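You operate a simulated robot arm through the tools that you are given. There is no shell and no other tool. Be economical: measure what you need, move in short steps, check, and stop when the job is done.

You are at the controls of a simulated robot arm. One attempt, no reset.

## Task
Take the keyboard on the right granite and put it away on the wooden desk. Take the grey tray from the far granite and leave it on the top of the grey box. Put the test glass marked "ZOOM 3" from the far granite on the white report there and the test glass that says "ZOOM 1" on the far desk. Take the end cap from the front granite and leave it on top of the white binder there. The order is free.

It is judged by the outcome, as a careful person would: the job done as asked, and still so three seconds after it is handed in. It fails if anything else is knocked over, pushed out of place, dropped, spilled or broken. Lids that push on must go on centred and level and be pressed home; caps that screw on are set level and turned clockwise until they are tight.

## Robot
A 7-joint arm with a vacuum gripper on a trunk, on a base that drives. Base frame: it is fixed to the floor where the robot stands at the start and does not move with it; the origin is under the middle of the robot, x ahead of it, y to its left, z up. Units: m, degrees, N and s.
With the tool pointing down near the work surface it reaches from about 0.1 to 0.64 m from the robot's upright axis, wherever it stands. Its first joint turns from -115.0 to 115.0 degrees. Places, roughly: binder [1, -4, 0.75]; end cap [1.25, -4.25, 0.75]; far desk [-0.5, 0.7, 1.1]; grey tray [-1.5, -0.25, 0.75]; keyboard (44x15x3 cm) [0.5, -0.2, 0.7]; report [-2.25, -0.75, 0.75]; test glass [-2.75, -0.25, 0.75]; top of the grey box [1.6, -2.2, 0.7]; wooden desk [0.3, -2.1, 0.7]. Payload 2.55 kg.
Tool frame: the origin (TCP) lies in the middle of the cups' lips, and z points out of the cups. The gripper has 1 cup of 0.044 m across, covering 0.044 by 0.044 m (tool x, y); the bellows give 0.02 m. With the vacuum on, a cup seals on a smooth face that it is pressed against (1 to 4 N); it does not hold porous or soft things. The pull reaches 55 N.
Orientation is told as [roll, pitch, yaw] about the base's x, y, z axes, in that order, counted from this pose: with the cups facing straight down, the tool's x points along the base's -x, its y along +y and its z along -z.

## Interface
- The arm moves only by the tool apply_moves. Its argument "series" is a list of rows, each an object of numbers (a shift or turn left out is 0, a gripper value left out holds the last): "dx", "dy", "dz": the shift along the tool's x, y, z in m; "wx", "wy", "wz": the turn, a rotation vector about the tool's x, y, z in degrees. In form: [{"dx": .., "dy": .., "dz": .., "wx": .., "wy": .., "wz": ..}, ...]. A call has 1 to 8 rows; each row shifts and turns the commanded pose from where the row before left it, along the tool's axes as they then stand. "suction" is the vacuum: 1 switches it on, 0 off, set as the call begins (left out, the last holds). A row lasts 0.2 s, in which the tool goes at most 0.05 m and 8.6 degrees; a call with a longer step from one row to the next is refused whole, and so is a gripper value outside its range. A pose out of reach is approached as far as the arm can. The call stops where the force on the tool passes 40 N (or 10 N more than at its start, if that is more) or the arm is blocked; 0.2 s more then pass. The pull builds up within a second once a cup has sealed. Time passes only in rows, and 0.2 s behind the last, so rows that do not move give it time. The reply holds the time, the measured pose of the TCP, the force on the tool along the base axes and the pull of the vacuum, in the units named above and with some noise, with the torque about the TCP (base axes, N m) and any sound that the robot's microphone picked up.
- Cameras (640 x 400 px; columns grow to the right, rows downward): "scene" is now at [-0.0386, 0.2405, 1.61]; the picture's right is [0.97, -0.26, 0.00], its down [-0.24, -0.90, -0.36] and it looks along [0.09, 0.35, -0.93] (base axes); focal length 214 px, centre (320, 200). "wrist" rides on the gripper at [0.081, 0.006, -0.172] in the tool frame; the picture's right is [-0.08, 1.00, 0.00], its down [-0.89, -0.07, -0.45] and it looks along [-0.44, -0.04, 0.90] (tool axes); focal length 256 px, centre (320, 200). There is no depth. A picture from a camera that has moved, and an enlarged one, comes with that camera's place and axes in the base frame and with its lens. The place of the scene camera against the robot may be out by one fixed shift of up to 0.018 m in any direction.
- get_image(camera): a new picture of that camera. The clock stands still meanwhile.
- slide_trunk(by): slides the trunk up (or, below 0, down) by that many m; the arm and the scene camera ride with it, the base frame stays. It gives what a move gives, with no picture.
- base_move(legs): drives the robot by 1 to 6 legs, each [ahead, left, turn to the left] in m, m and degrees, along the robot's own axes; the way and the turn of a leg run together, so that a leg with both is an arc; at most 1.5 m and 180 degrees a leg. The arm and the cameras ride along, it lands a little off, and it stops where it bumps. It gives what a move gives.
- pan_tilt(pan, tilt): turns the head with the scene camera to pan (to the left, within 155 degrees either way) and tilt (down, from -29 to 69), counted from straight ahead of the robot. It gives what a move gives.
- zoom(camera, box): a new picture of the part [left, top, right, bottom] of that camera's present view, enlarged. The clock stands still meanwhile.
- close_job(): hands the job in; it is judged then, once.

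Work in short steps. Places have to be worked out from the pictures, the camera data and where the tool is seen: move nearer, look again, correct. Check each grasp and each placing, and mend what went wrong. You have 165 turns and 108 pictures in all, those below and enlarged ones among them. Switch the vacuum off and draw the arm clear of the work before you hand the job in, unless the task says otherwise; then end with one line.

The tools are called after "Call:" by a JSON object that holds its "method" and its "body". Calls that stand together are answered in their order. apply_moves: Moves the arm, as the interface text tells. Its arguments: {"type":"object","properties":{"series":{"type":"array","items":{"type":"object","properties":{"dx":{"type":"number"},"dy":{"type":"number"},"dz":{"type":"number"},"wx":{"type":"number"},"wy":{"type":"number"},"wz":{"type":"number"}}}},"suction":{"type":"number"}},"required":["series"]} The other tools are called the same way: slide_trunk (by) slides the trunk up or down; base_move (legs) drives the base; pan_tilt (pan, tilt) turns the head that bears the scene camera; get_image (camera) takes a picture; zoom (camera, box) takes an enlarged picture of a part of a camera's view; close_job () hands the job in.

At the start:

```text
time: 0.0
eef_pos: [-0.0514, 0.4719, 0.9996]
orientation: [0.0, 0.0, 0.0]
contact_force: [-0.3, -0.3, 0.0]
wrist_torque: [0.0, 0.02, -0.02]
pull: 0.0
trunk travel left (down, up): [-0.738, 0.252]
robot x, y, heading: [0.0008, 0.0023, -0.0]
head pan, tilt: [75.1, 68.8]
```

scene: 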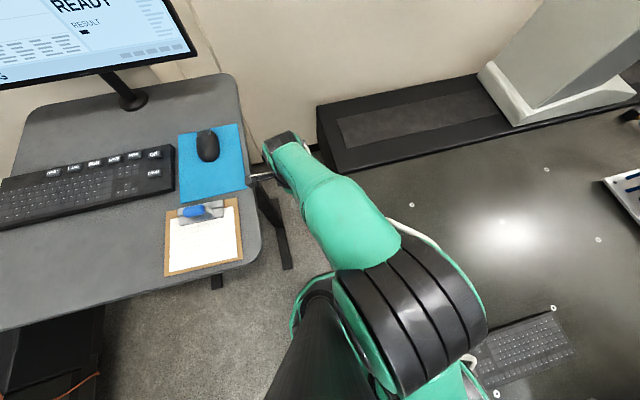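
wrist: 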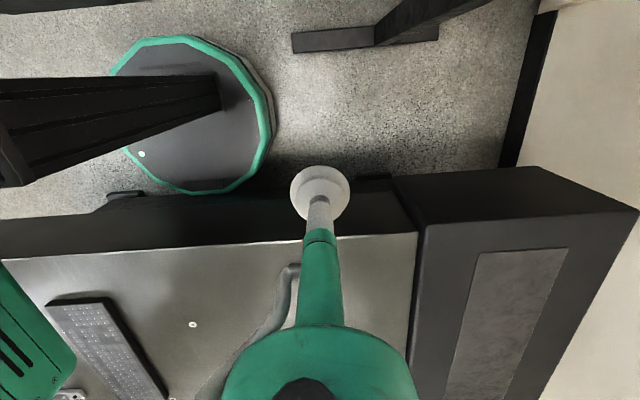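

The start pictures show the far desk at the left and a keyboard on the granite to the right. I look ahead and toward the keyboard first.

Call:
{"method": "pan_tilt", "body": {"pan": -20, "tilt": 45}}

Call:
{"method": "get_image", "body": {"camera": "scene"}}

Call:
{"method": "pan_tilt", "body": {"pan": -90, "tilt": 30}}

Call:
{"method": "get_image", "body": {"camera": "scene"}}

Call:
{"method": "pan_tilt", "body": {"pan": 150, "tilt": 30}}

Call:
{"method": "get_image", "body": {"camera": "scene"}}

```text
time: 1.7
eef_pos: [-0.0523, 0.4721, 0.9997]
orientation: [0.0, -0.1, 0.0]
contact_force: [0.5, 0.1, 0.0]
wrist_torque: [0.03, -0.02, -0.03]
pull: 0.0
trunk travel left (down, up): [-0.738, 0.252]
robot x, y, heading: [-0.0025, -0.0004, 0.1]
head pan, tilt: [-20.0, 45.0]
```

```text
105 pictures are left
camera scene: at [0.0235, 0.1587, 1.6389], right [-0.34, -0.94, 0.0], down [-0.66, 0.24, -0.71], along [0.66, -0.24, -0.71], focal length 214 px, centre (320, 200)
```

scene: 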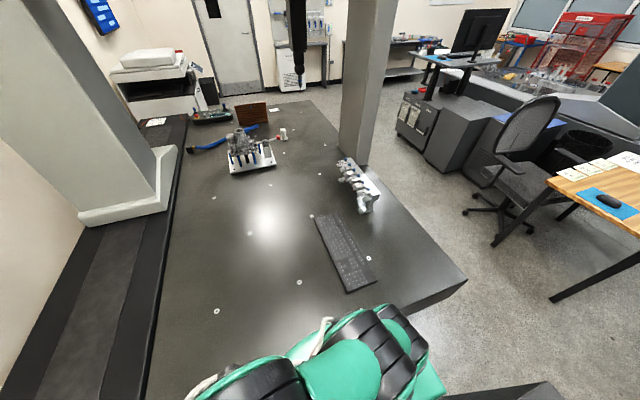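

```text
time: 3.1
eef_pos: [-0.0523, 0.4715, 1.0]
orientation: [0.0, 0.1, 0.1]
contact_force: [-0.2, -0.2, -0.1]
wrist_torque: [0.0, 0.0, 0.06]
pull: 0.0
trunk travel left (down, up): [-0.738, 0.252]
robot x, y, heading: [0.0028, -0.0028, 0.0]
head pan, tilt: [-90.0, 30.0]
```

```text
104 pictures are left
camera scene: at [-0.0528, 0.096, 1.6615], right [-1.0, 0.0, 0.0], down [0.0, 0.5, -0.87], along [0.0, -0.87, -0.5], focal length 214 px, centre (320, 200)
```

scene: 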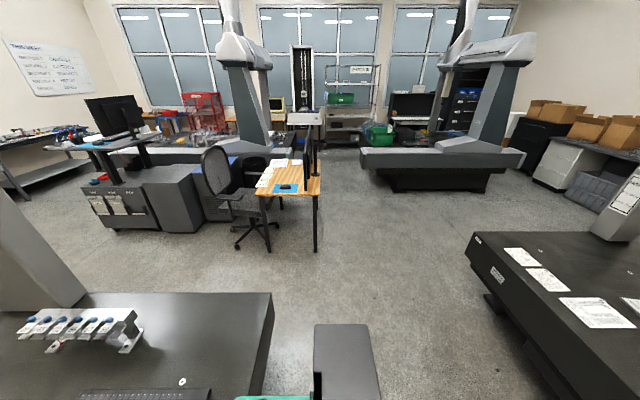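

```text
time: 6.5
eef_pos: [-0.0521, 0.4712, 0.9982]
orientation: [0.1, 0.0, 0.0]
contact_force: [0.9, 0.5, -0.4]
wrist_torque: [-0.01, 0.01, -0.02]
pull: 0.0
trunk travel left (down, up): [-0.738, 0.252]
robot x, y, heading: [-0.0016, -0.0014, -0.1]
head pan, tilt: [150.0, 30.0]
```

```text
103 pictures are left
camera scene: at [-0.1312, 0.2317, 1.6615], right [0.5, 0.87, 0.0], down [0.43, -0.25, -0.87], along [-0.75, 0.43, -0.5], focal length 214 px, centre (320, 200)
```

scene: 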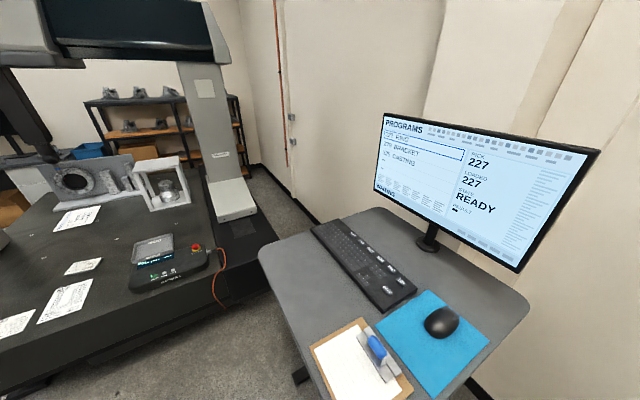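

The far granite lies toward -x, and the keyboard lies with its long side along x near (0.54,-0.14). I look closely at the keyboard and at the rest of the far granite.

Call:
{"method": "pan_tilt", "body": {"pan": -30, "tilt": 55}}

Call:
{"method": "zoom", "body": {"camera": "scene", "box": [220, 80, 420, 205]}}

Call:
{"method": "get_image", "body": {"camera": "scene"}}

Call:
{"method": "pan_tilt", "body": {"pan": -155, "tilt": 30}}

Call:
{"method": "get_image", "body": {"camera": "scene"}}

```text
time: 9.2
eef_pos: [-0.0529, 0.4718, 0.9993]
orientation: [0.1, 0.0, 0.0]
contact_force: [-0.7, 0.6, -0.2]
wrist_torque: [-0.02, -0.02, -0.01]
pull: 0.0
trunk travel left (down, up): [-0.738, 0.252]
robot x, y, heading: [0.0045, 0.0006, -0.1]
head pan, tilt: [-30.0, 55.0]
```

```text
3.20 times, centred on (320, 142) of scene
camera zoom: at [0.0095, 0.1504, 1.6255], right [-0.5, -0.87, 0.0], down [-0.71, 0.41, -0.57], along [0.5, -0.29, -0.82], focal length 686 px, centre (320, 384)
```

zoom: 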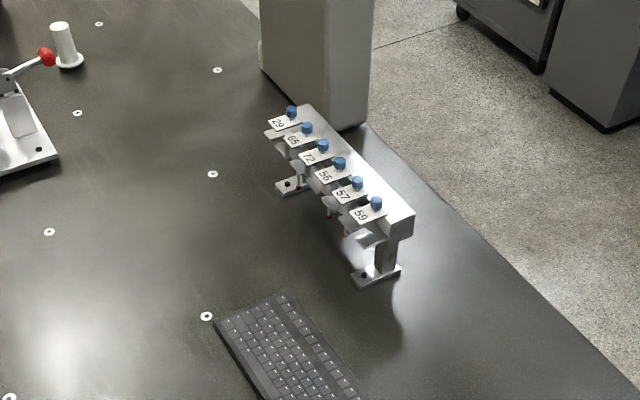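

```text
101 pictures are left
camera scene: at [0.0095, 0.1504, 1.6255], right [-0.5, -0.87, 0.0], down [-0.71, 0.41, -0.57], along [0.5, -0.29, -0.82], focal length 214 px, centre (320, 200)
```

scene: 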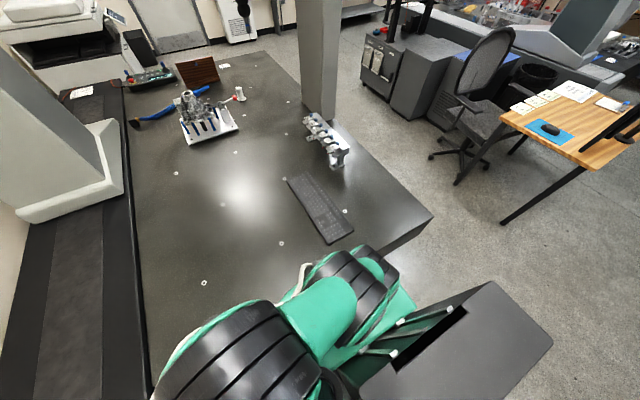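

```text
time: 11.2
eef_pos: [-0.0527, 0.4711, 0.9987]
orientation: [0.0, -0.1, 0.0]
contact_force: [0.7, 0.4, -1.2]
wrist_torque: [0.01, 0.02, 0.0]
pull: 0.0
trunk travel left (down, up): [-0.738, 0.252]
robot x, y, heading: [0.0005, -0.0023, -0.3]
head pan, tilt: [-154.7, 30.0]
```

```text
100 pictures are left
camera scene: at [-0.1347, 0.1477, 1.6615], right [-0.43, 0.9, 0.0], down [0.45, 0.21, -0.87], along [-0.78, -0.37, -0.5], focal length 214 px, centre (320, 200)
```

scene: 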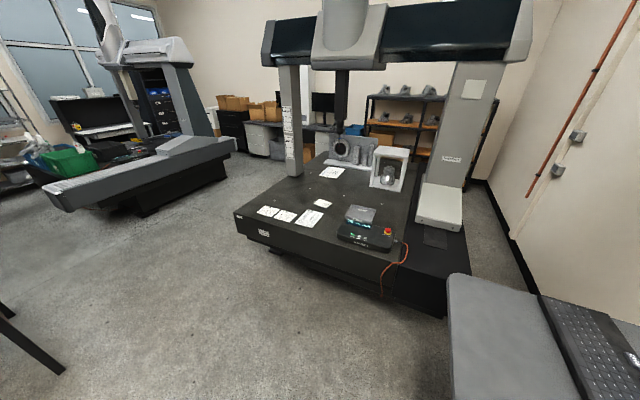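

The arm has to swing forward over the keyboard. I move it in an arc at height 1.0.

Call:
{"method": "apply_moves", "body": {"series": [{"dx": -0.045, "dy": -0.01}, {"dx": -0.045, "dy": -0.015}, {"dx": -0.045, "dy": -0.015}, {"dx": -0.045, "dy": -0.02}, {"dx": -0.045, "dy": -0.02}, {"dx": -0.045, "dy": -0.02}, {"dx": -0.04, "dy": -0.03}, {"dx": -0.04, "dy": -0.03}]}}

Call:
{"method": "apply_moves", "body": {"series": [{"dx": -0.035, "dy": -0.03}, {"dx": -0.03, "dy": -0.035}, {"dx": -0.025, "dy": -0.04}, {"dx": -0.02, "dy": -0.04}, {"dx": -0.02, "dy": -0.04}, {"dx": -0.01, "dy": -0.045}, {"dx": 0, "dy": -0.045}, {"dx": 0, "dy": -0.045}]}}

Call:
{"method": "get_image", "body": {"camera": "wrist"}}

```text
time: 13.1
eef_pos: [0.2973, 0.3094, 1.0023]
orientation: [0.0, 0.0, 0.0]
contact_force: [-0.4, 0.2, 0.2]
wrist_torque: [0.0, -0.01, 0.01]
pull: 0.1
trunk travel left (down, up): [-0.738, 0.252]
robot x, y, heading: [0.0006, 0.0016, -0.1]
head pan, tilt: [-154.7, 30.0]
```

```text
time: 14.8
eef_pos: [0.4376, -0.0127, 1.0003]
orientation: [0.0, 0.1, 0.0]
contact_force: [0.0, -1.0, 0.1]
wrist_torque: [-0.01, -0.02, 0.03]
pull: 0.1
trunk travel left (down, up): [-0.738, 0.252]
robot x, y, heading: [-0.0007, 0.0005, 0.3]
head pan, tilt: [-154.7, 30.0]
```

```text
99 pictures are left
camera wrist: at [0.3582, -0.0053, 1.1727], right [0.08, 1.0, 0.0], down [0.89, -0.07, 0.45], along [0.44, -0.03, -0.9], focal length 256 px, centre (320, 200)
```

wrist: 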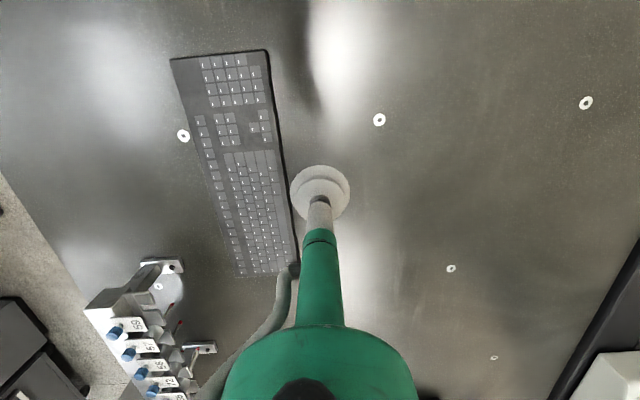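

The keyboard is in view; I need a smooth spot of 44 mm for the cup, so I zoom on it.

Call:
{"method": "zoom", "body": {"camera": "wrist", "box": [150, 40, 342, 160]}}

Call:
{"method": "zoom", "body": {"camera": "wrist", "box": [150, 160, 342, 280]}}

```text
3.33 times, centred on (246, 100) of wrist
camera zoom: at [0.3582, -0.0053, 1.1727], right [0.08, 1.0, 0.0], down [0.89, -0.07, 0.45], along [0.44, -0.03, -0.9], focal length 853 px, centre (567, 533)
```

zoom: 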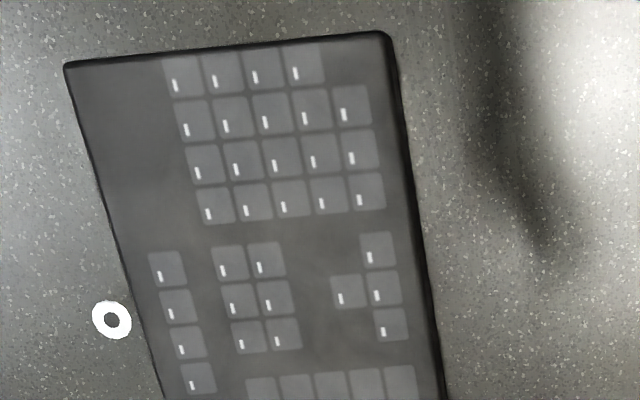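

```text
3.33 times, centred on (246, 220) of wrist
camera zoom: at [0.3582, -0.0053, 1.1727], right [0.08, 1.0, 0.0], down [0.89, -0.07, 0.45], along [0.44, -0.03, -0.9], focal length 853 px, centre (567, 133)
```

zoom: 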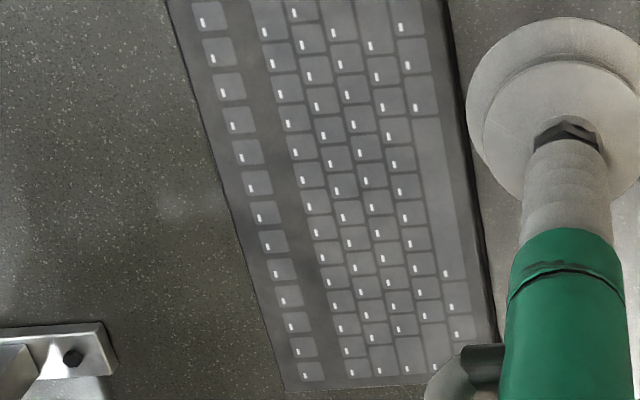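

Keyboard top works out at z≈0.725 with centre about (0.54,-0.155), long side along x. I go over its centre and down to just above it.

Call:
{"method": "apply_moves", "body": {"series": [{"dx": -0.025, "dy": -0.035}, {"dx": -0.025, "dy": -0.035}, {"dx": -0.025, "dy": -0.035}, {"dx": -0.027, "dy": -0.037}, {"dz": 0.05}, {"dz": 0.05}, {"dz": 0.05}, {"dz": 0.05}]}}

Call:
{"method": "apply_moves", "body": {"series": [{"dz": 0.03}, {"dz": 0.02}, {"dz": 0.01}]}}

Call:
{"method": "get_image", "body": {"camera": "wrist"}}

```text
time: 16.6
eef_pos: [0.5347, -0.1498, 0.7884]
orientation: [0.0, -0.1, -0.1]
contact_force: [0.2, 1.1, -0.7]
wrist_torque: [0.02, 0.01, 0.01]
pull: 0.0
out of reach, approached as far as the arm can: row 4
trunk travel left (down, up): [-0.738, 0.252]
robot x, y, heading: [0.0039, 0.0017, -0.2]
head pan, tilt: [-154.7, 30.0]
```

```text
time: 17.4
eef_pos: [0.5351, -0.1486, 0.7313]
orientation: [0.0, 0.0, 0.1]
contact_force: [0.7, -0.7, 1.0]
wrist_torque: [0.0, 0.0, 0.02]
pull: 0.1
trunk travel left (down, up): [-0.738, 0.252]
robot x, y, heading: [0.0013, -0.0002, 0.1]
head pan, tilt: [-154.7, 30.0]
```

```text
96 pictures are left
camera wrist: at [0.4538, -0.1414, 0.9033], right [0.08, 1.0, 0.0], down [0.89, -0.07, 0.45], along [0.44, -0.04, -0.9], focal length 256 px, centre (320, 200)
```

wrist: 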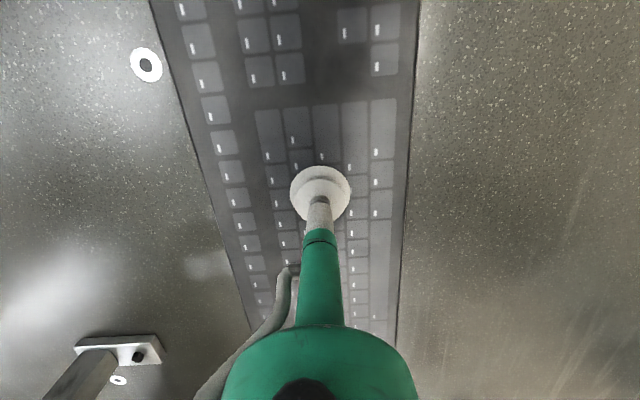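

The cup is over the middle of the keyboard; the keys look flat. I press gently with the vacuum on.

Call:
{"method": "apply_moves", "body": {"series": [{"dz": 0.005}, {"dz": 0.004}, {"dz": 0.003}, {}, {}, {}], "suction": 1}}

```text
time: 18.2
eef_pos: [0.534, -0.1478, 0.728]
orientation: [-0.1, -0.3, 0.0]
contact_force: [-11.9, 2.2, 22.1]
wrist_torque: [0.12, 0.19, -0.05]
pull: 54.4
trunk travel left (down, up): [-0.738, 0.252]
robot x, y, heading: [0.0022, 0.0017, -0.1]
head pan, tilt: [-154.7, 30.0]
stopped in row 3: the force on the tool passed its limit at 41 N (the readings are from after the stop); the commanded pose is now the measured one
```

It sealed with full pull. I lift and check.

Call:
{"method": "apply_moves", "body": {"series": [{"dz": -0.005}, {"dz": -0.01}, {"dz": -0.02}, {"dz": -0.03}, {"dz": -0.04}, {"dz": -0.04}, {"dz": -0.04}]}}

Call:
{"method": "get_image", "body": {"camera": "wrist"}}

```text
time: 19.8
eef_pos: [0.5375, -0.1481, 0.9119]
orientation: [0.0, -0.1, 0.0]
contact_force: [-0.2, -0.3, -9.4]
wrist_torque: [0.05, 0.04, 0.0]
pull: 54.7
trunk travel left (down, up): [-0.738, 0.252]
robot x, y, heading: [0.0007, 0.0003, 0.0]
head pan, tilt: [-154.7, 30.0]
```

```text
95 pictures are left
camera wrist: at [0.4561, -0.1405, 1.0845], right [0.08, 1.0, 0.0], down [0.89, -0.07, 0.45], along [0.45, -0.04, -0.89], focal length 256 px, centre (320, 200)
```

wrist: 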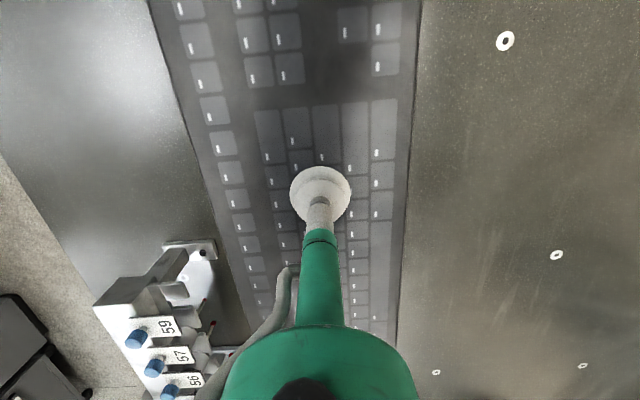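

The keyboard hangs safely (about 0.95 kg). I raise it, pull it in a little, and strafe right away from the granite, then look.

Call:
{"method": "apply_moves", "body": {"series": [{"dz": -0.04, "dx": 0.02, "dy": 0.02}, {"dz": -0.04, "dx": 0.02, "dy": 0.02}, {"dz": -0.04, "dx": 0.02, "dy": 0.02}, {"dz": -0.04, "dx": 0.02, "dy": 0.02}, {"dz": -0.03, "dx": 0.02, "dy": 0.02}]}}

Call:
{"method": "base_move", "body": {"legs": [[0, -0.75, 0]]}}

Call:
{"method": "pan_tilt", "body": {"pan": -90, "tilt": 45}}

Call:
{"method": "get_image", "body": {"camera": "scene"}}

```text
time: 21.0
eef_pos: [0.4264, -0.0465, 1.068]
orientation: [-0.2, -0.5, 0.0]
contact_force: [0.3, 0.1, -6.9]
wrist_torque: [0.05, 0.05, -0.02]
pull: 55.0
out of reach, approached as far as the arm can: row 4, 5
trunk travel left (down, up): [-0.738, 0.252]
robot x, y, heading: [0.0015, 0.0025, -0.2]
head pan, tilt: [-154.7, 30.0]
```

```text
time: 25.0
eef_pos: [0.4287, -0.7809, 1.0661]
orientation: [-0.1, -0.4, 0.1]
contact_force: [0.7, -0.5, -8.1]
wrist_torque: [0.09, 0.15, 0.0]
pull: 55.1
trunk travel left (down, up): [-0.738, 0.252]
robot x, y, heading: [0.0003, -0.7341, -0.2]
head pan, tilt: [-154.7, 30.0]
```

```text
time: 26.4
eef_pos: [0.4293, -0.7806, 1.0676]
orientation: [-0.1, -0.3, 0.0]
contact_force: [-0.3, 0.8, -7.5]
wrist_torque: [0.11, 0.12, 0.04]
pull: 54.8
trunk travel left (down, up): [-0.738, 0.252]
robot x, y, heading: [0.0005, -0.735, -0.0]
head pan, tilt: [-90.0, 45.0]
```

```text
94 pictures are left
camera scene: at [-0.0528, -0.6289, 1.6389], right [-1.0, 0.0, 0.0], down [0.0, 0.71, -0.71], along [0.0, -0.71, -0.71], focal length 214 px, centre (320, 200)
```

scene: 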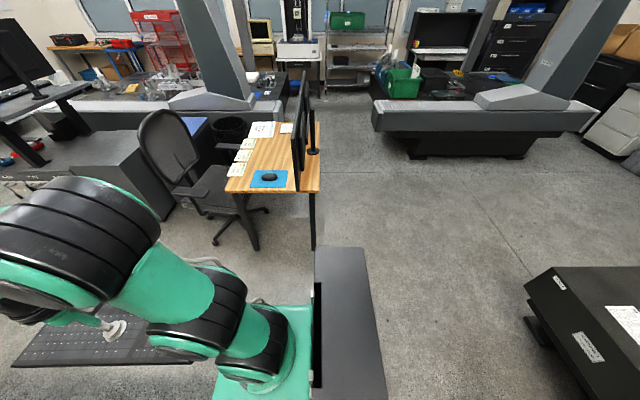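

The desk shows a pad near the front edge, papers along the chair side and a monitor on the right side; free space is about x 0.15–0.4, y -1.88..-2.35. I turn to face it and approach to look closer.

Call:
{"method": "base_move", "body": {"legs": [[0, -0.15, 0], [0, 0, -90], [0.15, 0.27, 0]]}}

Call:
{"method": "pan_tilt", "body": {"pan": 0, "tilt": 50}}

Call:
{"method": "get_image", "body": {"camera": "scene"}}

Call:
{"method": "get_image", "body": {"camera": "wrist"}}

```text
time: 33.2
eef_pos: [0.209, -1.4645, 1.0665]
orientation: [-0.1, -0.4, -91.0]
contact_force: [-0.1, 0.4, -0.8]
wrist_torque: [0.02, 0.04, 0.03]
pull: 0.0
trunk travel left (down, up): [-0.738, 0.252]
robot x, y, heading: [0.2668, -1.0337, -91.0]
head pan, tilt: [-90.0, 45.0]
```

```text
time: 34.9
eef_pos: [0.2103, -1.463, 1.0672]
orientation: [-0.1, -0.5, -91.0]
contact_force: [0.7, 0.9, 0.1]
wrist_torque: [-0.01, 0.05, -0.02]
pull: 0.1
trunk travel left (down, up): [-0.738, 0.252]
robot x, y, heading: [0.2608, -1.0355, -91.1]
head pan, tilt: [0.0, 50.0]
```

```text
93 pictures are left
camera scene: at [0.447, -1.046, 1.632], right [-1.0, 0.02, 0.0], down [0.01, 0.77, -0.64], along [-0.01, -0.64, -0.77], focal length 214 px, centre (320, 200)
```

scene: 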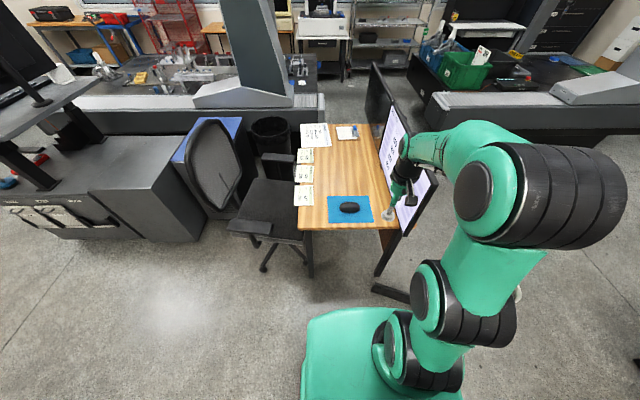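

```text
92 pictures are left
camera wrist: at [0.2175, -1.3819, 1.2385], right [1.0, -0.1, 0.0], down [-0.09, -0.89, 0.45], along [-0.04, -0.45, -0.89], focal length 256 px, centre (320, 200)
```

wrist: 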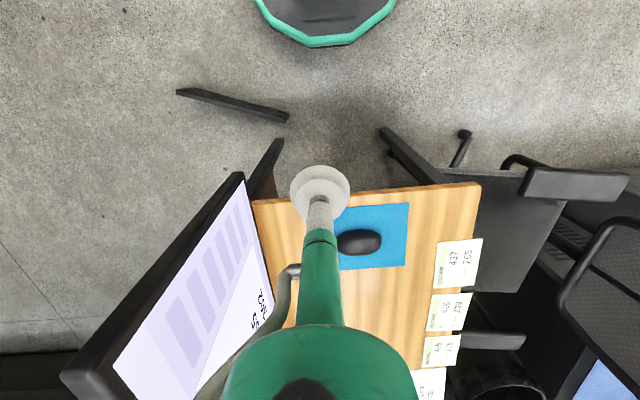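

The vacuum reads 0: the keyboard came off during the drive. There is a dark bar on the floor near the desk leg that wasn't there before; I zoom to identify it.

Call:
{"method": "zoom", "body": {"camera": "wrist", "box": [150, 50, 342, 170]}}

Call:
{"method": "zoom", "body": {"camera": "scene", "box": [300, 220, 460, 320]}}

Call:
{"method": "pan_tilt", "body": {"pan": 110, "tilt": 50}}

Call:
{"method": "get_image", "body": {"camera": "scene"}}

Call:
{"method": "pan_tilt", "body": {"pan": -130, "tilt": 55}}

Call:
{"method": "get_image", "body": {"camera": "scene"}}

```text
3.33 times, centred on (246, 110) of wrist
camera zoom: at [0.2175, -1.3819, 1.2385], right [1.0, -0.1, 0.0], down [-0.09, -0.89, 0.45], along [-0.04, -0.45, -0.89], focal length 853 px, centre (567, 500)
```

zoom: 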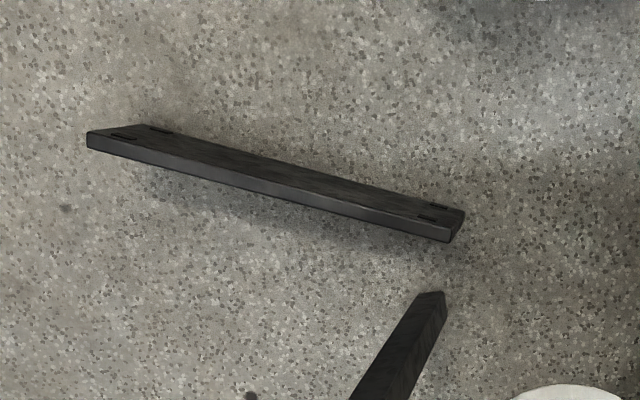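

```text
4.00 times, centred on (380, 270) of scene
camera zoom: at [0.447, -1.046, 1.632], right [-1.0, 0.02, 0.0], down [0.01, 0.77, -0.64], along [-0.01, -0.64, -0.77], focal length 858 px, centre (80, -80)
```

zoom: 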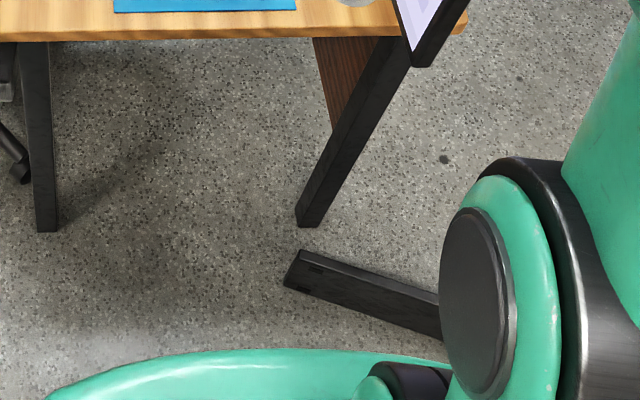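

```text
time: 36.8
eef_pos: [0.2087, -1.4633, 1.0668]
orientation: [0.0, -0.5, -91.0]
contact_force: [0.2, -0.3, 0.2]
wrist_torque: [-0.02, -0.01, 0.03]
pull: 0.0
trunk travel left (down, up): [-0.738, 0.252]
robot x, y, heading: [0.2613, -1.0383, -91.3]
head pan, tilt: [110.0, 50.0]
```

```text
89 pictures are left
camera scene: at [0.5213, -0.944, 1.632], right [0.32, -0.95, 0.0], down [-0.72, -0.25, -0.64], along [0.61, 0.21, -0.77], focal length 214 px, centre (320, 200)
```

scene: 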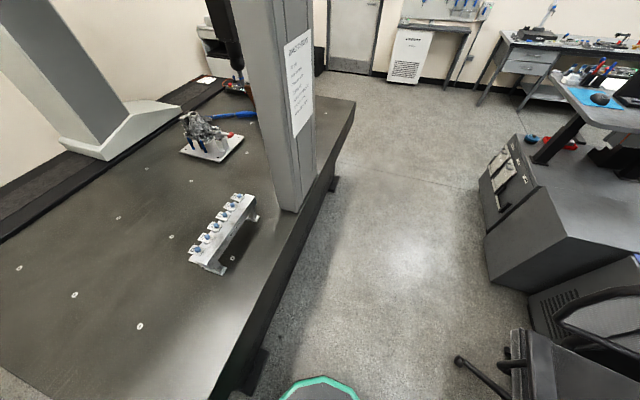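

```text
time: 40.2
eef_pos: [0.2092, -1.4633, 1.0677]
orientation: [-0.1, -0.5, -90.9]
contact_force: [-1.0, -0.3, 0.4]
wrist_torque: [0.03, 0.0, -0.01]
pull: 0.1
trunk travel left (down, up): [-0.738, 0.252]
robot x, y, heading: [0.2612, -1.0365, -91.2]
head pan, tilt: [-130.0, 55.0]
```

```text
88 pictures are left
camera scene: at [0.394, -0.9217, 1.6255], right [0.66, 0.75, 0.0], down [0.62, -0.54, -0.57], along [-0.43, 0.38, -0.82], focal length 214 px, centre (320, 200)
```

scene: 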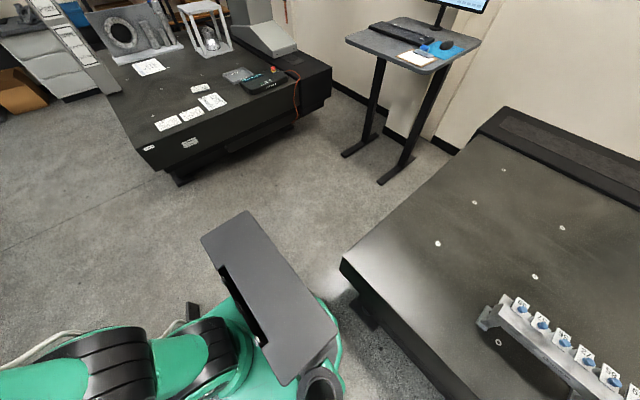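

The keyboard stands upright on its long edge on the floor near (-0.14,-1.47); likely it clipped the monitor's near edge as I drove. I check the monitor's state before going on.

Call:
{"method": "pan_tilt", "body": {"pan": 0, "tilt": 40}}

Call:
{"method": "zoom", "body": {"camera": "scene", "box": [280, 80, 480, 280]}}

```text
time: 42.3
eef_pos: [0.2089, -1.4627, 1.0683]
orientation: [-0.1, -0.5, -91.0]
contact_force: [-1.0, 0.5, 0.2]
wrist_torque: [0.0, 0.0, -0.05]
pull: 0.1
trunk travel left (down, up): [-0.738, 0.252]
robot x, y, heading: [0.2639, -1.0341, -91.0]
head pan, tilt: [0.0, 40.0]
```

```text
2.00 times, centred on (380, 180) of scene
camera zoom: at [0.4469, -1.054, 1.6461], right [-1.0, 0.02, 0.0], down [0.01, 0.64, -0.77], along [-0.01, -0.77, -0.64], focal length 429 px, centre (200, 240)
```

zoom: 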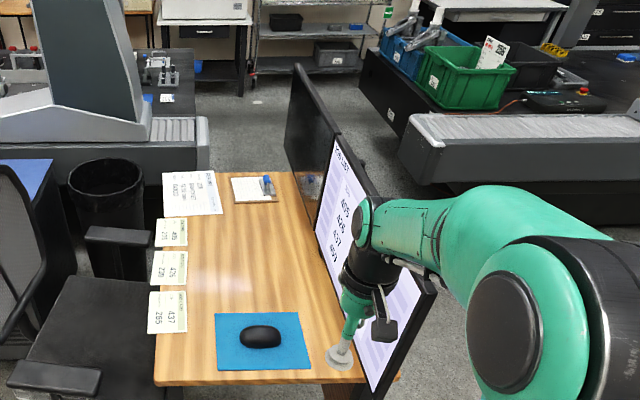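

The two monitors are in line and upright, unmoved. I pull the arm in, back out and go stand in front of the fallen keyboard.

Call:
{"method": "apply_moves", "body": {"series": [{"dx": 0.04}, {"dx": 0.04}, {"dx": 0.04}, {"dx": 0.04}], "suction": 0}}

Call:
{"method": "base_move", "body": {"legs": [[0.04, -0.42, 1]]}}

Call:
{"method": "slide_trunk", "body": {"by": -0.6}}

Call:
{"method": "get_image", "body": {"camera": "wrist"}}

```text
time: 43.3
eef_pos: [0.2114, -1.3041, 1.0675]
orientation: [-0.1, -0.5, -91.0]
contact_force: [0.6, 0.4, -0.2]
wrist_torque: [-0.03, 0.0, -0.05]
pull: 0.1
trunk travel left (down, up): [-0.738, 0.252]
robot x, y, heading: [0.2647, -1.035, -91.1]
head pan, tilt: [0.0, 40.0]
```

```text
time: 45.8
eef_pos: [-0.1944, -1.3414, 1.0666]
orientation: [-0.2, -0.5, -89.7]
contact_force: [-0.7, 0.3, 0.2]
wrist_torque: [-0.01, -0.03, 0.01]
pull: 0.2
trunk travel left (down, up): [-0.738, 0.252]
robot x, y, heading: [-0.1439, -1.0743, -90.0]
head pan, tilt: [0.0, 40.0]
```

```text
refused: -0.6 is not a number from -0.4 to 0.4
```

```text
86 pictures are left
camera wrist: at [-0.1872, -1.2594, 1.2384], right [1.0, -0.08, 0.0], down [-0.07, -0.89, 0.45], along [-0.04, -0.45, -0.89], focal length 256 px, centre (320, 200)
```

wrist: 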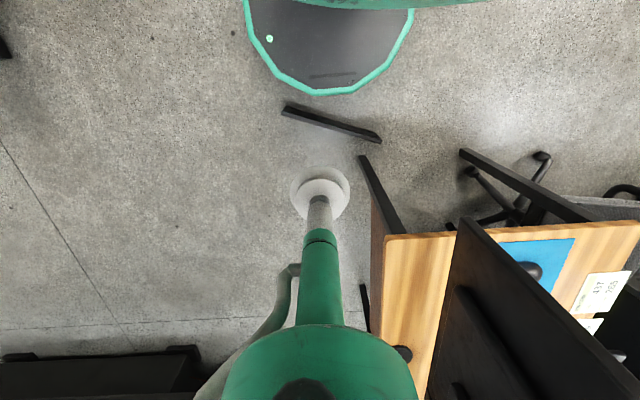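

The base is very near the keyboard, so I back off, then lower the trunk.

Call:
{"method": "base_move", "body": {"legs": [[-0.13, 0, 0]]}}

Call:
{"method": "slide_trunk", "body": {"by": -0.4}}

Call:
{"method": "slide_trunk", "body": {"by": -0.25}}

Call:
{"method": "apply_moves", "body": {"series": [{"dx": -0.05}, {"dx": -0.05}, {"dx": -0.05}, {"dx": -0.05}, {"dx": -0.05}, {"dx": -0.05}, {"dx": -0.03}]}}

Call:
{"method": "get_image", "body": {"camera": "wrist"}}

```text
time: 47.1
eef_pos: [-0.1923, -1.2113, 1.0682]
orientation: [-0.1, -0.5, -89.6]
contact_force: [-0.1, -0.1, -0.2]
wrist_torque: [-0.06, 0.01, 0.0]
pull: 0.0
trunk travel left (down, up): [-0.738, 0.252]
robot x, y, heading: [-0.1474, -0.9412, -89.7]
head pan, tilt: [0.0, 40.0]
```

```text
time: 50.9
eef_pos: [-0.192, -1.2067, 0.6582]
orientation: [0.4, 1.5, -89.6]
contact_force: [-1.1, 0.3, -0.2]
wrist_torque: [0.02, 0.0, 0.01]
pull: 0.1
trunk travel left (down, up): [-0.338, 0.652]
robot x, y, heading: [-0.1476, -0.9419, -89.6]
head pan, tilt: [0.0, 40.0]
```

```text
time: 53.5
eef_pos: [-0.1919, -1.2096, 0.4054]
orientation: [0.2, 1.9, -89.7]
contact_force: [0.4, 0.1, -1.3]
wrist_torque: [-0.01, 0.03, 0.01]
pull: 0.2
trunk travel left (down, up): [-0.088, 0.902]
robot x, y, heading: [-0.1458, -0.9418, -89.5]
head pan, tilt: [0.0, 40.0]
```

```text
time: 55.1
eef_pos: [-0.1866, -1.4883, 0.3552]
orientation: [-0.1, -0.5, -89.6]
contact_force: [0.1, -0.8, 0.3]
wrist_torque: [-0.01, 0.02, -0.04]
pull: 0.0
out of reach, approached as far as the arm can: row 4, 5, 6, 7
trunk travel left (down, up): [-0.088, 0.902]
robot x, y, heading: [-0.1475, -0.9438, -89.5]
head pan, tilt: [0.0, 40.0]
```

```text
85 pictures are left
camera wrist: at [-0.1806, -1.4067, 0.5267], right [1.0, -0.07, 0.0], down [-0.06, -0.89, 0.45], along [-0.03, -0.45, -0.89], focal length 256 px, centre (320, 200)
```

wrist: 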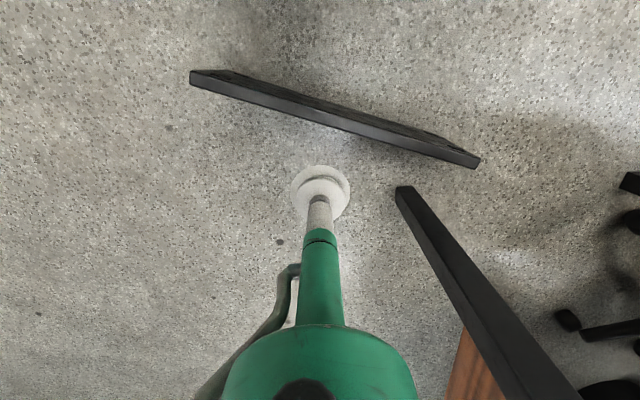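

The keyboard is just behind the tool. I lower to z≈0.2 and try to reach further out, then drop to 0.1.

Call:
{"method": "apply_moves", "body": {"series": [{"dz": 0.04}, {"dz": 0.04}, {"dz": 0.04, "dx": -0.03}, {"dz": 0.03, "dx": -0.03}]}}

Call:
{"method": "get_image", "body": {"camera": "wrist"}}

```text
time: 56.1
eef_pos: [-0.1899, -1.5504, 0.2031]
orientation: [-0.1, -0.6, -89.6]
contact_force: [1.0, -0.2, 0.5]
wrist_torque: [0.0, 0.02, -0.04]
pull: 0.1
trunk travel left (down, up): [-0.088, 0.902]
robot x, y, heading: [-0.146, -0.9417, -89.7]
head pan, tilt: [0.0, 40.0]
```

```text
84 pictures are left
camera wrist: at [-0.1822, -1.4682, 0.3741], right [1.0, -0.07, 0.0], down [-0.06, -0.89, 0.45], along [-0.03, -0.45, -0.89], focal length 256 px, centre (320, 200)
```

wrist: 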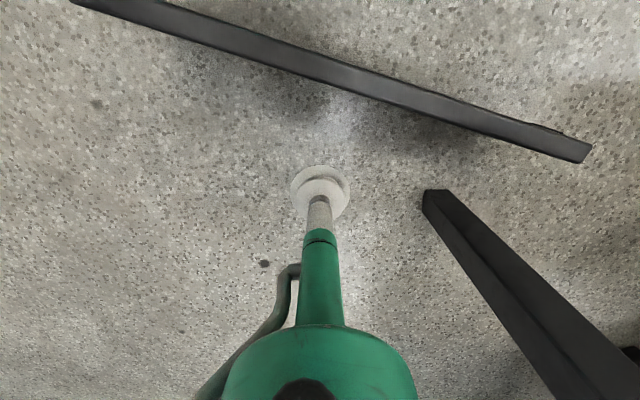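

The tool is behind the keyboard. I lower to z≈0.11 and push gently toward the robot so that it tips onto its base, keys up.

Call:
{"method": "apply_moves", "body": {"series": [{"dz": 0.045}, {"dz": 0.045}, {"dx": 0.02}, {"dx": 0.015}, {"dx": 0.01}, {"dx": 0.01}, {"dx": 0.01}]}}

Call:
{"method": "get_image", "body": {"camera": "wrist"}}

```text
time: 57.7
eef_pos: [-0.188, -1.4846, 0.1116]
orientation: [0.0, -0.5, -89.5]
contact_force: [-0.5, -0.2, -0.1]
wrist_torque: [-0.01, -0.01, 0.0]
pull: 0.0
trunk travel left (down, up): [-0.088, 0.902]
robot x, y, heading: [-0.1479, -0.9433, -89.4]
head pan, tilt: [0.0, 40.0]
```

```text
83 pictures are left
camera wrist: at [-0.1819, -1.4026, 0.2843], right [1.0, -0.07, 0.0], down [-0.06, -0.89, 0.45], along [-0.03, -0.45, -0.89], focal length 256 px, centre (320, 200)
```

wrist: 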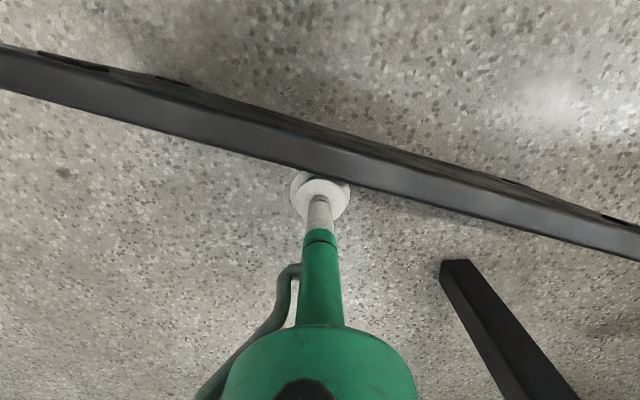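

About touching now. I shift to the keyboard's middle and push on.

Call:
{"method": "apply_moves", "body": {"series": [{"dx": -0.025}, {"dy": 0.045}, {"dx": 0.015}, {"dx": 0.01}, {"dx": 0.01}, {"dx": 0.01}, {"dx": 0.01}, {"dx": 0.01}]}}

Call:
{"method": "get_image", "body": {"camera": "wrist"}}

```text
time: 59.5
eef_pos: [-0.1439, -1.4441, 0.1147]
orientation: [-0.1, -0.5, -89.7]
contact_force: [-0.1, -0.4, 0.2]
wrist_torque: [-0.01, 0.01, 0.0]
pull: 0.0
trunk travel left (down, up): [-0.088, 0.902]
robot x, y, heading: [-0.148, -0.944, -89.5]
head pan, tilt: [0.0, 40.0]
```

```text
82 pictures are left
camera wrist: at [-0.1378, -1.3618, 0.2855], right [1.0, -0.07, 0.0], down [-0.06, -0.89, 0.45], along [-0.03, -0.45, -0.89], focal length 256 px, centre (320, 200)
```

wrist: 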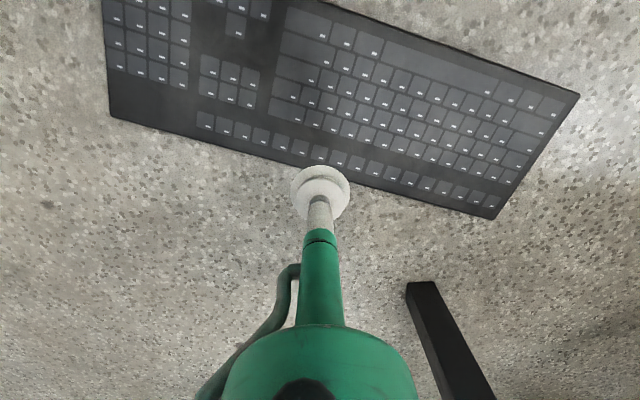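

It lies flat, keys up. I raise the tool and measure its position.

Call:
{"method": "apply_moves", "body": {"series": [{"dz": -0.05}, {"dz": -0.05}, {"dz": -0.04, "dx": 0.04}, {"dz": -0.04, "dx": 0.04}]}}

Call:
{"method": "get_image", "body": {"camera": "wrist"}}

```text
refused: row 3 steps farther than a row can; nothing moved
```

```text
81 pictures are left
camera wrist: at [-0.1378, -1.3618, 0.2855], right [1.0, -0.07, 0.0], down [-0.06, -0.89, 0.45], along [-0.03, -0.45, -0.89], focal length 256 px, centre (320, 200)
```

wrist: 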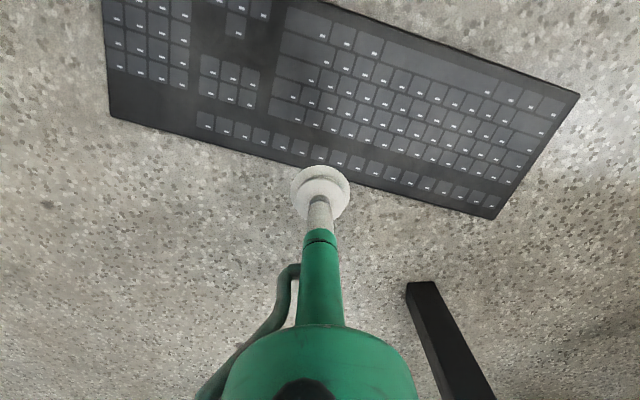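

Keyboard centre is at about (-0.12,-1.394), rotated -19°. I go over its centre, pre-turning the tool 35° so that I can later turn it to face the chair side.

Call:
{"method": "apply_moves", "body": {"series": [{"dz": -0.04}, {"dx": 0.025, "dy": 0.012}, {"dx": 0.025, "dy": 0.012}, {"wz": -8}, {"wz": -8}, {"wz": -8}, {"wz": -8}]}}

Call:
{"method": "apply_moves", "body": {"series": [{"dz": 0.04}, {"dz": 0.04}, {"dz": 0.02}]}}

Call:
{"method": "get_image", "body": {"camera": "wrist"}}

```text
time: 61.1
eef_pos: [-0.1195, -1.3952, 0.1531]
orientation: [-0.3, -0.3, -57.4]
contact_force: [-0.5, 0.1, -0.8]
wrist_torque: [-0.01, 0.02, 0.02]
pull: 0.0
trunk travel left (down, up): [-0.088, 0.902]
robot x, y, heading: [-0.1444, -0.9404, -89.7]
head pan, tilt: [0.0, 40.0]
```

```text
time: 61.9
eef_pos: [-0.1195, -1.3944, 0.0524]
orientation: [-0.4, -0.3, -57.6]
contact_force: [-0.3, 0.0, -0.4]
wrist_torque: [-0.05, 0.02, 0.01]
pull: 0.1
trunk travel left (down, up): [-0.088, 0.902]
robot x, y, heading: [-0.1477, -0.9426, -89.7]
head pan, tilt: [0.0, 40.0]
```

```text
80 pictures are left
camera wrist: at [-0.1565, -1.3207, 0.2233], right [0.88, 0.47, -0.01], down [0.42, -0.79, 0.45], along [0.21, -0.4, -0.89], focal length 256 px, centre (320, 200)
```

wrist: 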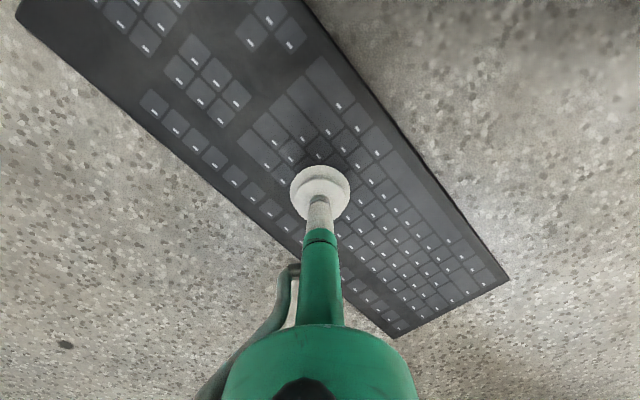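

Well centred. I go down with small steps with the vacuum on until it seals.

Call:
{"method": "apply_moves", "body": {"series": [{"dz": 0.01}, {"dz": 0.005}, {"dz": 0.004}, {"dz": 0.003}, {"dz": 0.003}, {}, {}], "suction": 1}}

```text
time: 63.5
eef_pos: [-0.1193, -1.3951, 0.0281]
orientation: [-0.4, -0.3, -57.6]
contact_force: [0.4, 0.9, -8.8]
wrist_torque: [0.01, 0.0, 0.04]
pull: 54.9
trunk travel left (down, up): [-0.088, 0.902]
robot x, y, heading: [-0.1436, -0.9429, -89.7]
head pan, tilt: [0.0, 40.0]
```

Sealed. To ease the reach onto the desk later I regrasp 4 cm nearer the numpad end, which will be the end nearest the robot.

Call:
{"method": "apply_moves", "body": {"series": [{}, {}, {}, {"dz": -0.01}, {"dz": -0.02}, {"dx": 0.0314, "dy": -0.025}], "suction": 0}}

Call:
{"method": "apply_moves", "body": {"series": [{"dz": 0.015}, {"dz": 0.01}, {"dz": 0.004}, {"dz": 0.003}, {}, {}, {}], "suction": 1}}

Call:
{"method": "get_image", "body": {"camera": "wrist"}}

```text
time: 64.9
eef_pos: [-0.1586, -1.3843, 0.058]
orientation: [-0.3, -0.3, -57.6]
contact_force: [-0.1, -0.4, -0.3]
wrist_torque: [-0.03, 0.0, 0.03]
pull: 0.1
trunk travel left (down, up): [-0.088, 0.902]
robot x, y, heading: [-0.1453, -0.9408, -89.5]
head pan, tilt: [0.0, 40.0]
```

```text
time: 66.5
eef_pos: [-0.1566, -1.3825, 0.0265]
orientation: [-0.3, -0.3, -57.6]
contact_force: [0.0, 0.7, -0.6]
wrist_torque: [0.14, 0.09, 0.1]
pull: 55.4
trunk travel left (down, up): [-0.088, 0.902]
robot x, y, heading: [-0.1449, -0.9444, -89.6]
head pan, tilt: [0.0, 40.0]
```

```text
79 pictures are left
camera wrist: at [-0.1937, -1.31, 0.197], right [0.88, 0.47, -0.01], down [0.42, -0.79, 0.45], along [0.21, -0.4, -0.89], focal length 256 px, centre (320, 200)
```

wrist: 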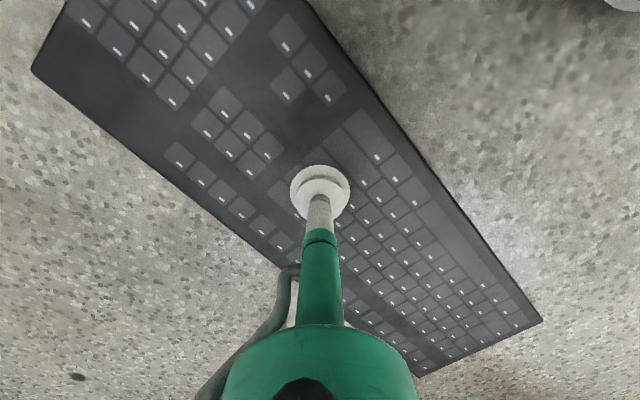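

Sealed again. I lift slowly and then back away from the desk.

Call:
{"method": "apply_moves", "body": {"series": [{"dz": -0.01}, {"dz": -0.02}, {"dz": -0.03}, {"dz": -0.04}, {"dz": -0.04}, {"dz": -0.04}]}}

Call:
{"method": "base_move", "body": {"legs": [[-0.2, 0, 0]]}}

Call:
{"method": "slide_trunk", "body": {"by": 0.4}}

Call:
{"method": "slide_trunk", "body": {"by": 0.35}}

```text
time: 67.9
eef_pos: [-0.1573, -1.3806, 0.2075]
orientation: [-0.2, -0.3, -57.6]
contact_force: [0.0, 1.3, -8.6]
wrist_torque: [0.14, 0.36, 0.01]
pull: 55.0
trunk travel left (down, up): [-0.088, 0.902]
robot x, y, heading: [-0.1459, -0.9428, -89.5]
head pan, tilt: [0.0, 40.0]
```

```text
time: 69.5
eef_pos: [-0.158, -1.1771, 0.2064]
orientation: [-0.3, -0.4, -57.4]
contact_force: [0.3, -0.1, -8.0]
wrist_torque: [0.18, 0.31, -0.05]
pull: 54.8
trunk travel left (down, up): [-0.088, 0.902]
robot x, y, heading: [-0.1483, -0.7406, -89.2]
head pan, tilt: [0.0, 40.0]
```

```text
time: 73.4
eef_pos: [-0.1567, -1.1778, 0.6069]
orientation: [-0.2, -0.3, -57.4]
contact_force: [-0.9, -0.7, -8.4]
wrist_torque: [0.15, 0.28, 0.01]
pull: 55.0
trunk travel left (down, up): [-0.488, 0.502]
robot x, y, heading: [-0.1464, -0.7387, -89.4]
head pan, tilt: [0.0, 40.0]
```

```text
time: 76.8
eef_pos: [-0.158, -1.1771, 0.9581]
orientation: [-0.2, -0.4, -57.3]
contact_force: [-0.1, -0.6, -7.6]
wrist_torque: [0.18, 0.33, 0.02]
pull: 54.7
trunk travel left (down, up): [-0.838, 0.152]
robot x, y, heading: [-0.1455, -0.7423, -89.5]
head pan, tilt: [0.0, 40.0]
```

I turn the keyboard lengthwise (spacebar toward the chair side) and draw it in before strafing.

Call:
{"method": "apply_moves", "body": {"series": [{"wz": 8}, {"wz": 8}, {"wz": 8}, {"wz": 8}, {"wz": 8}, {"wz": 8}, {"wz": 8}, {"wz": 8}]}}

Call:
{"method": "apply_moves", "body": {"series": [{"wz": 6.7}, {"dx": 0.024, "dy": -0.025}, {"dx": 0.024, "dy": -0.025}, {"dx": 0.024, "dy": -0.025}]}}

Call:
{"method": "get_image", "body": {"camera": "wrist"}}

```text
time: 78.6
eef_pos: [-0.1577, -1.1784, 0.9572]
orientation: [0.0, -0.4, -121.5]
contact_force: [-0.3, -1.1, -7.9]
wrist_torque: [0.37, 0.07, -0.01]
pull: 54.9
trunk travel left (down, up): [-0.838, 0.152]
robot x, y, heading: [-0.1497, -0.7356, -89.7]
head pan, tilt: [0.0, 40.0]
```

```text
time: 79.6
eef_pos: [-0.1747, -1.0748, 0.9558]
orientation: [0.4, -0.5, -128.1]
contact_force: [0.3, 0.1, -8.2]
wrist_torque: [0.34, -0.01, -0.02]
pull: 54.9
trunk travel left (down, up): [-0.838, 0.152]
robot x, y, heading: [-0.1482, -0.7388, -89.4]
head pan, tilt: [0.0, 40.0]
```

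```text
78 pictures are left
camera wrist: at [-0.1185, -1.0139, 1.1266], right [0.74, -0.68, 0.01], down [-0.61, -0.65, 0.45], along [-0.3, -0.34, -0.89], focal length 256 px, centre (320, 200)
```

wrist: 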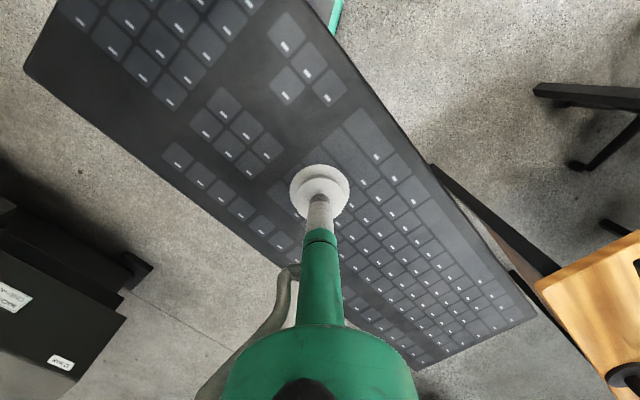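

I strafe over so the keyboard lines up with the free strip, staying clear of the monitors.

Call:
{"method": "base_move", "body": {"legs": [[0, 0.41, -0.5]]}}

Call:
{"method": "pan_tilt", "body": {"pan": 0, "tilt": 45}}

Call:
{"method": "get_image", "body": {"camera": "scene"}}

Call:
{"method": "get_image", "body": {"camera": "wrist"}}

```text
time: 81.6
eef_pos: [0.0864, -1.0966, 0.9518]
orientation: [-1.0, -0.6, -123.1]
contact_force: [-1.3, 1.4, -7.9]
wrist_torque: [0.28, -0.04, 0.03]
pull: 54.4
trunk travel left (down, up): [-0.838, 0.152]
robot x, y, heading: [0.0665, -0.753, -84.9]
head pan, tilt: [0.0, 40.0]
stopped in leg 1: the robot was blocked; the commanded pose is now the measured one
```

```text
time: 82.3
eef_pos: [0.0838, -1.0999, 0.9514]
orientation: [-0.9, -0.8, -123.0]
contact_force: [-0.3, 0.3, -8.1]
wrist_torque: [0.35, 0.01, -0.01]
pull: 54.9
trunk travel left (down, up): [-0.838, 0.152]
robot x, y, heading: [0.0641, -0.7529, -84.4]
head pan, tilt: [0.0, 45.0]
```

```text
77 pictures are left
camera scene: at [0.2495, -0.7493, 1.7389], right [-1.0, -0.1, 0.0], down [-0.07, 0.7, -0.71], along [0.07, -0.7, -0.71], focal length 214 px, centre (320, 200)
```

scene: 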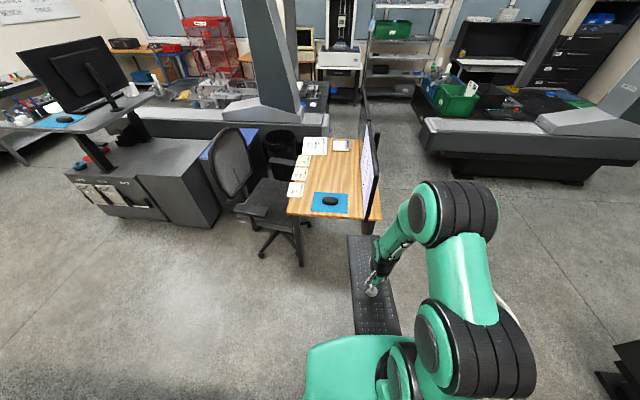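

```text
76 pictures are left
camera wrist: at [0.1369, -1.0342, 1.1228], right [0.79, -0.61, -0.01], down [-0.54, -0.71, 0.46], along [-0.29, -0.35, -0.89], focal length 256 px, centre (320, 200)
```

wrist: 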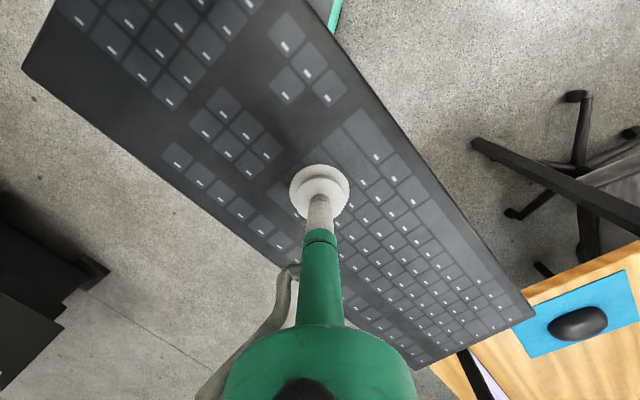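

The base touched the granite corner and yawed 5°. I draw the tool in a further 0.1 m, step ahead clear of the granite, square up, and then go left.

Call:
{"method": "apply_moves", "body": {"series": [{"dx": 0.028, "dy": -0.018}, {"dx": 0.028, "dy": -0.018}, {"dx": 0.028, "dy": -0.018}]}}

Call:
{"method": "base_move", "body": {"legs": [[0.14, -0.02, 0], [0, 0, -5.2]]}}

```text
time: 83.1
eef_pos: [0.0844, -0.999, 0.9532]
orientation: [-0.7, -0.8, -123.0]
contact_force: [1.4, 0.3, -7.2]
wrist_torque: [0.32, -0.01, -0.03]
pull: 54.8
trunk travel left (down, up): [-0.838, 0.152]
robot x, y, heading: [0.0662, -0.7521, -84.5]
head pan, tilt: [0.0, 45.0]
```

```text
time: 84.9
eef_pos: [0.0562, -1.1387, 0.953]
orientation: [-0.8, -0.7, -128.3]
contact_force: [-0.3, 0.1, -8.8]
wrist_torque: [0.39, 0.01, 0.0]
pull: 55.1
trunk travel left (down, up): [-0.838, 0.152]
robot x, y, heading: [0.0598, -0.8919, -89.8]
head pan, tilt: [0.0, 45.0]
```

Call:
{"method": "base_move", "body": {"legs": [[0, 0.195, 0]]}}

Call:
{"method": "get_image", "body": {"camera": "scene"}}

```text
time: 86.5
eef_pos: [0.2529, -1.1375, 0.9527]
orientation: [-0.8, -0.8, -128.5]
contact_force: [-1.2, -0.2, -8.4]
wrist_torque: [0.4, 0.0, 0.02]
pull: 55.2
trunk travel left (down, up): [-0.838, 0.152]
robot x, y, heading: [0.2547, -0.8912, -89.8]
head pan, tilt: [0.0, 45.0]
```

```text
75 pictures are left
camera scene: at [0.4405, -0.9032, 1.7388], right [-1.0, 0.0, 0.0], down [0.0, 0.71, -0.71], along [0.0, -0.71, -0.71], focal length 214 px, centre (320, 200)
```

scene: 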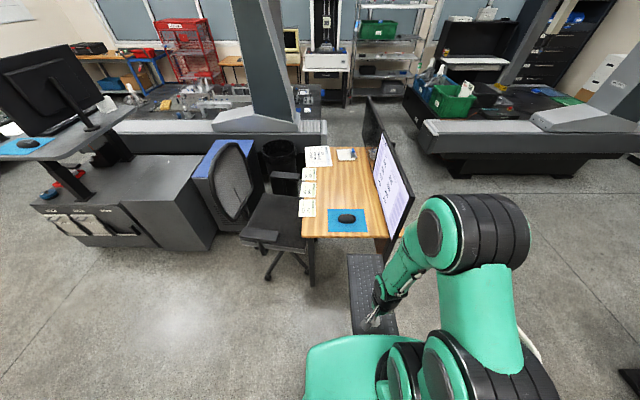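

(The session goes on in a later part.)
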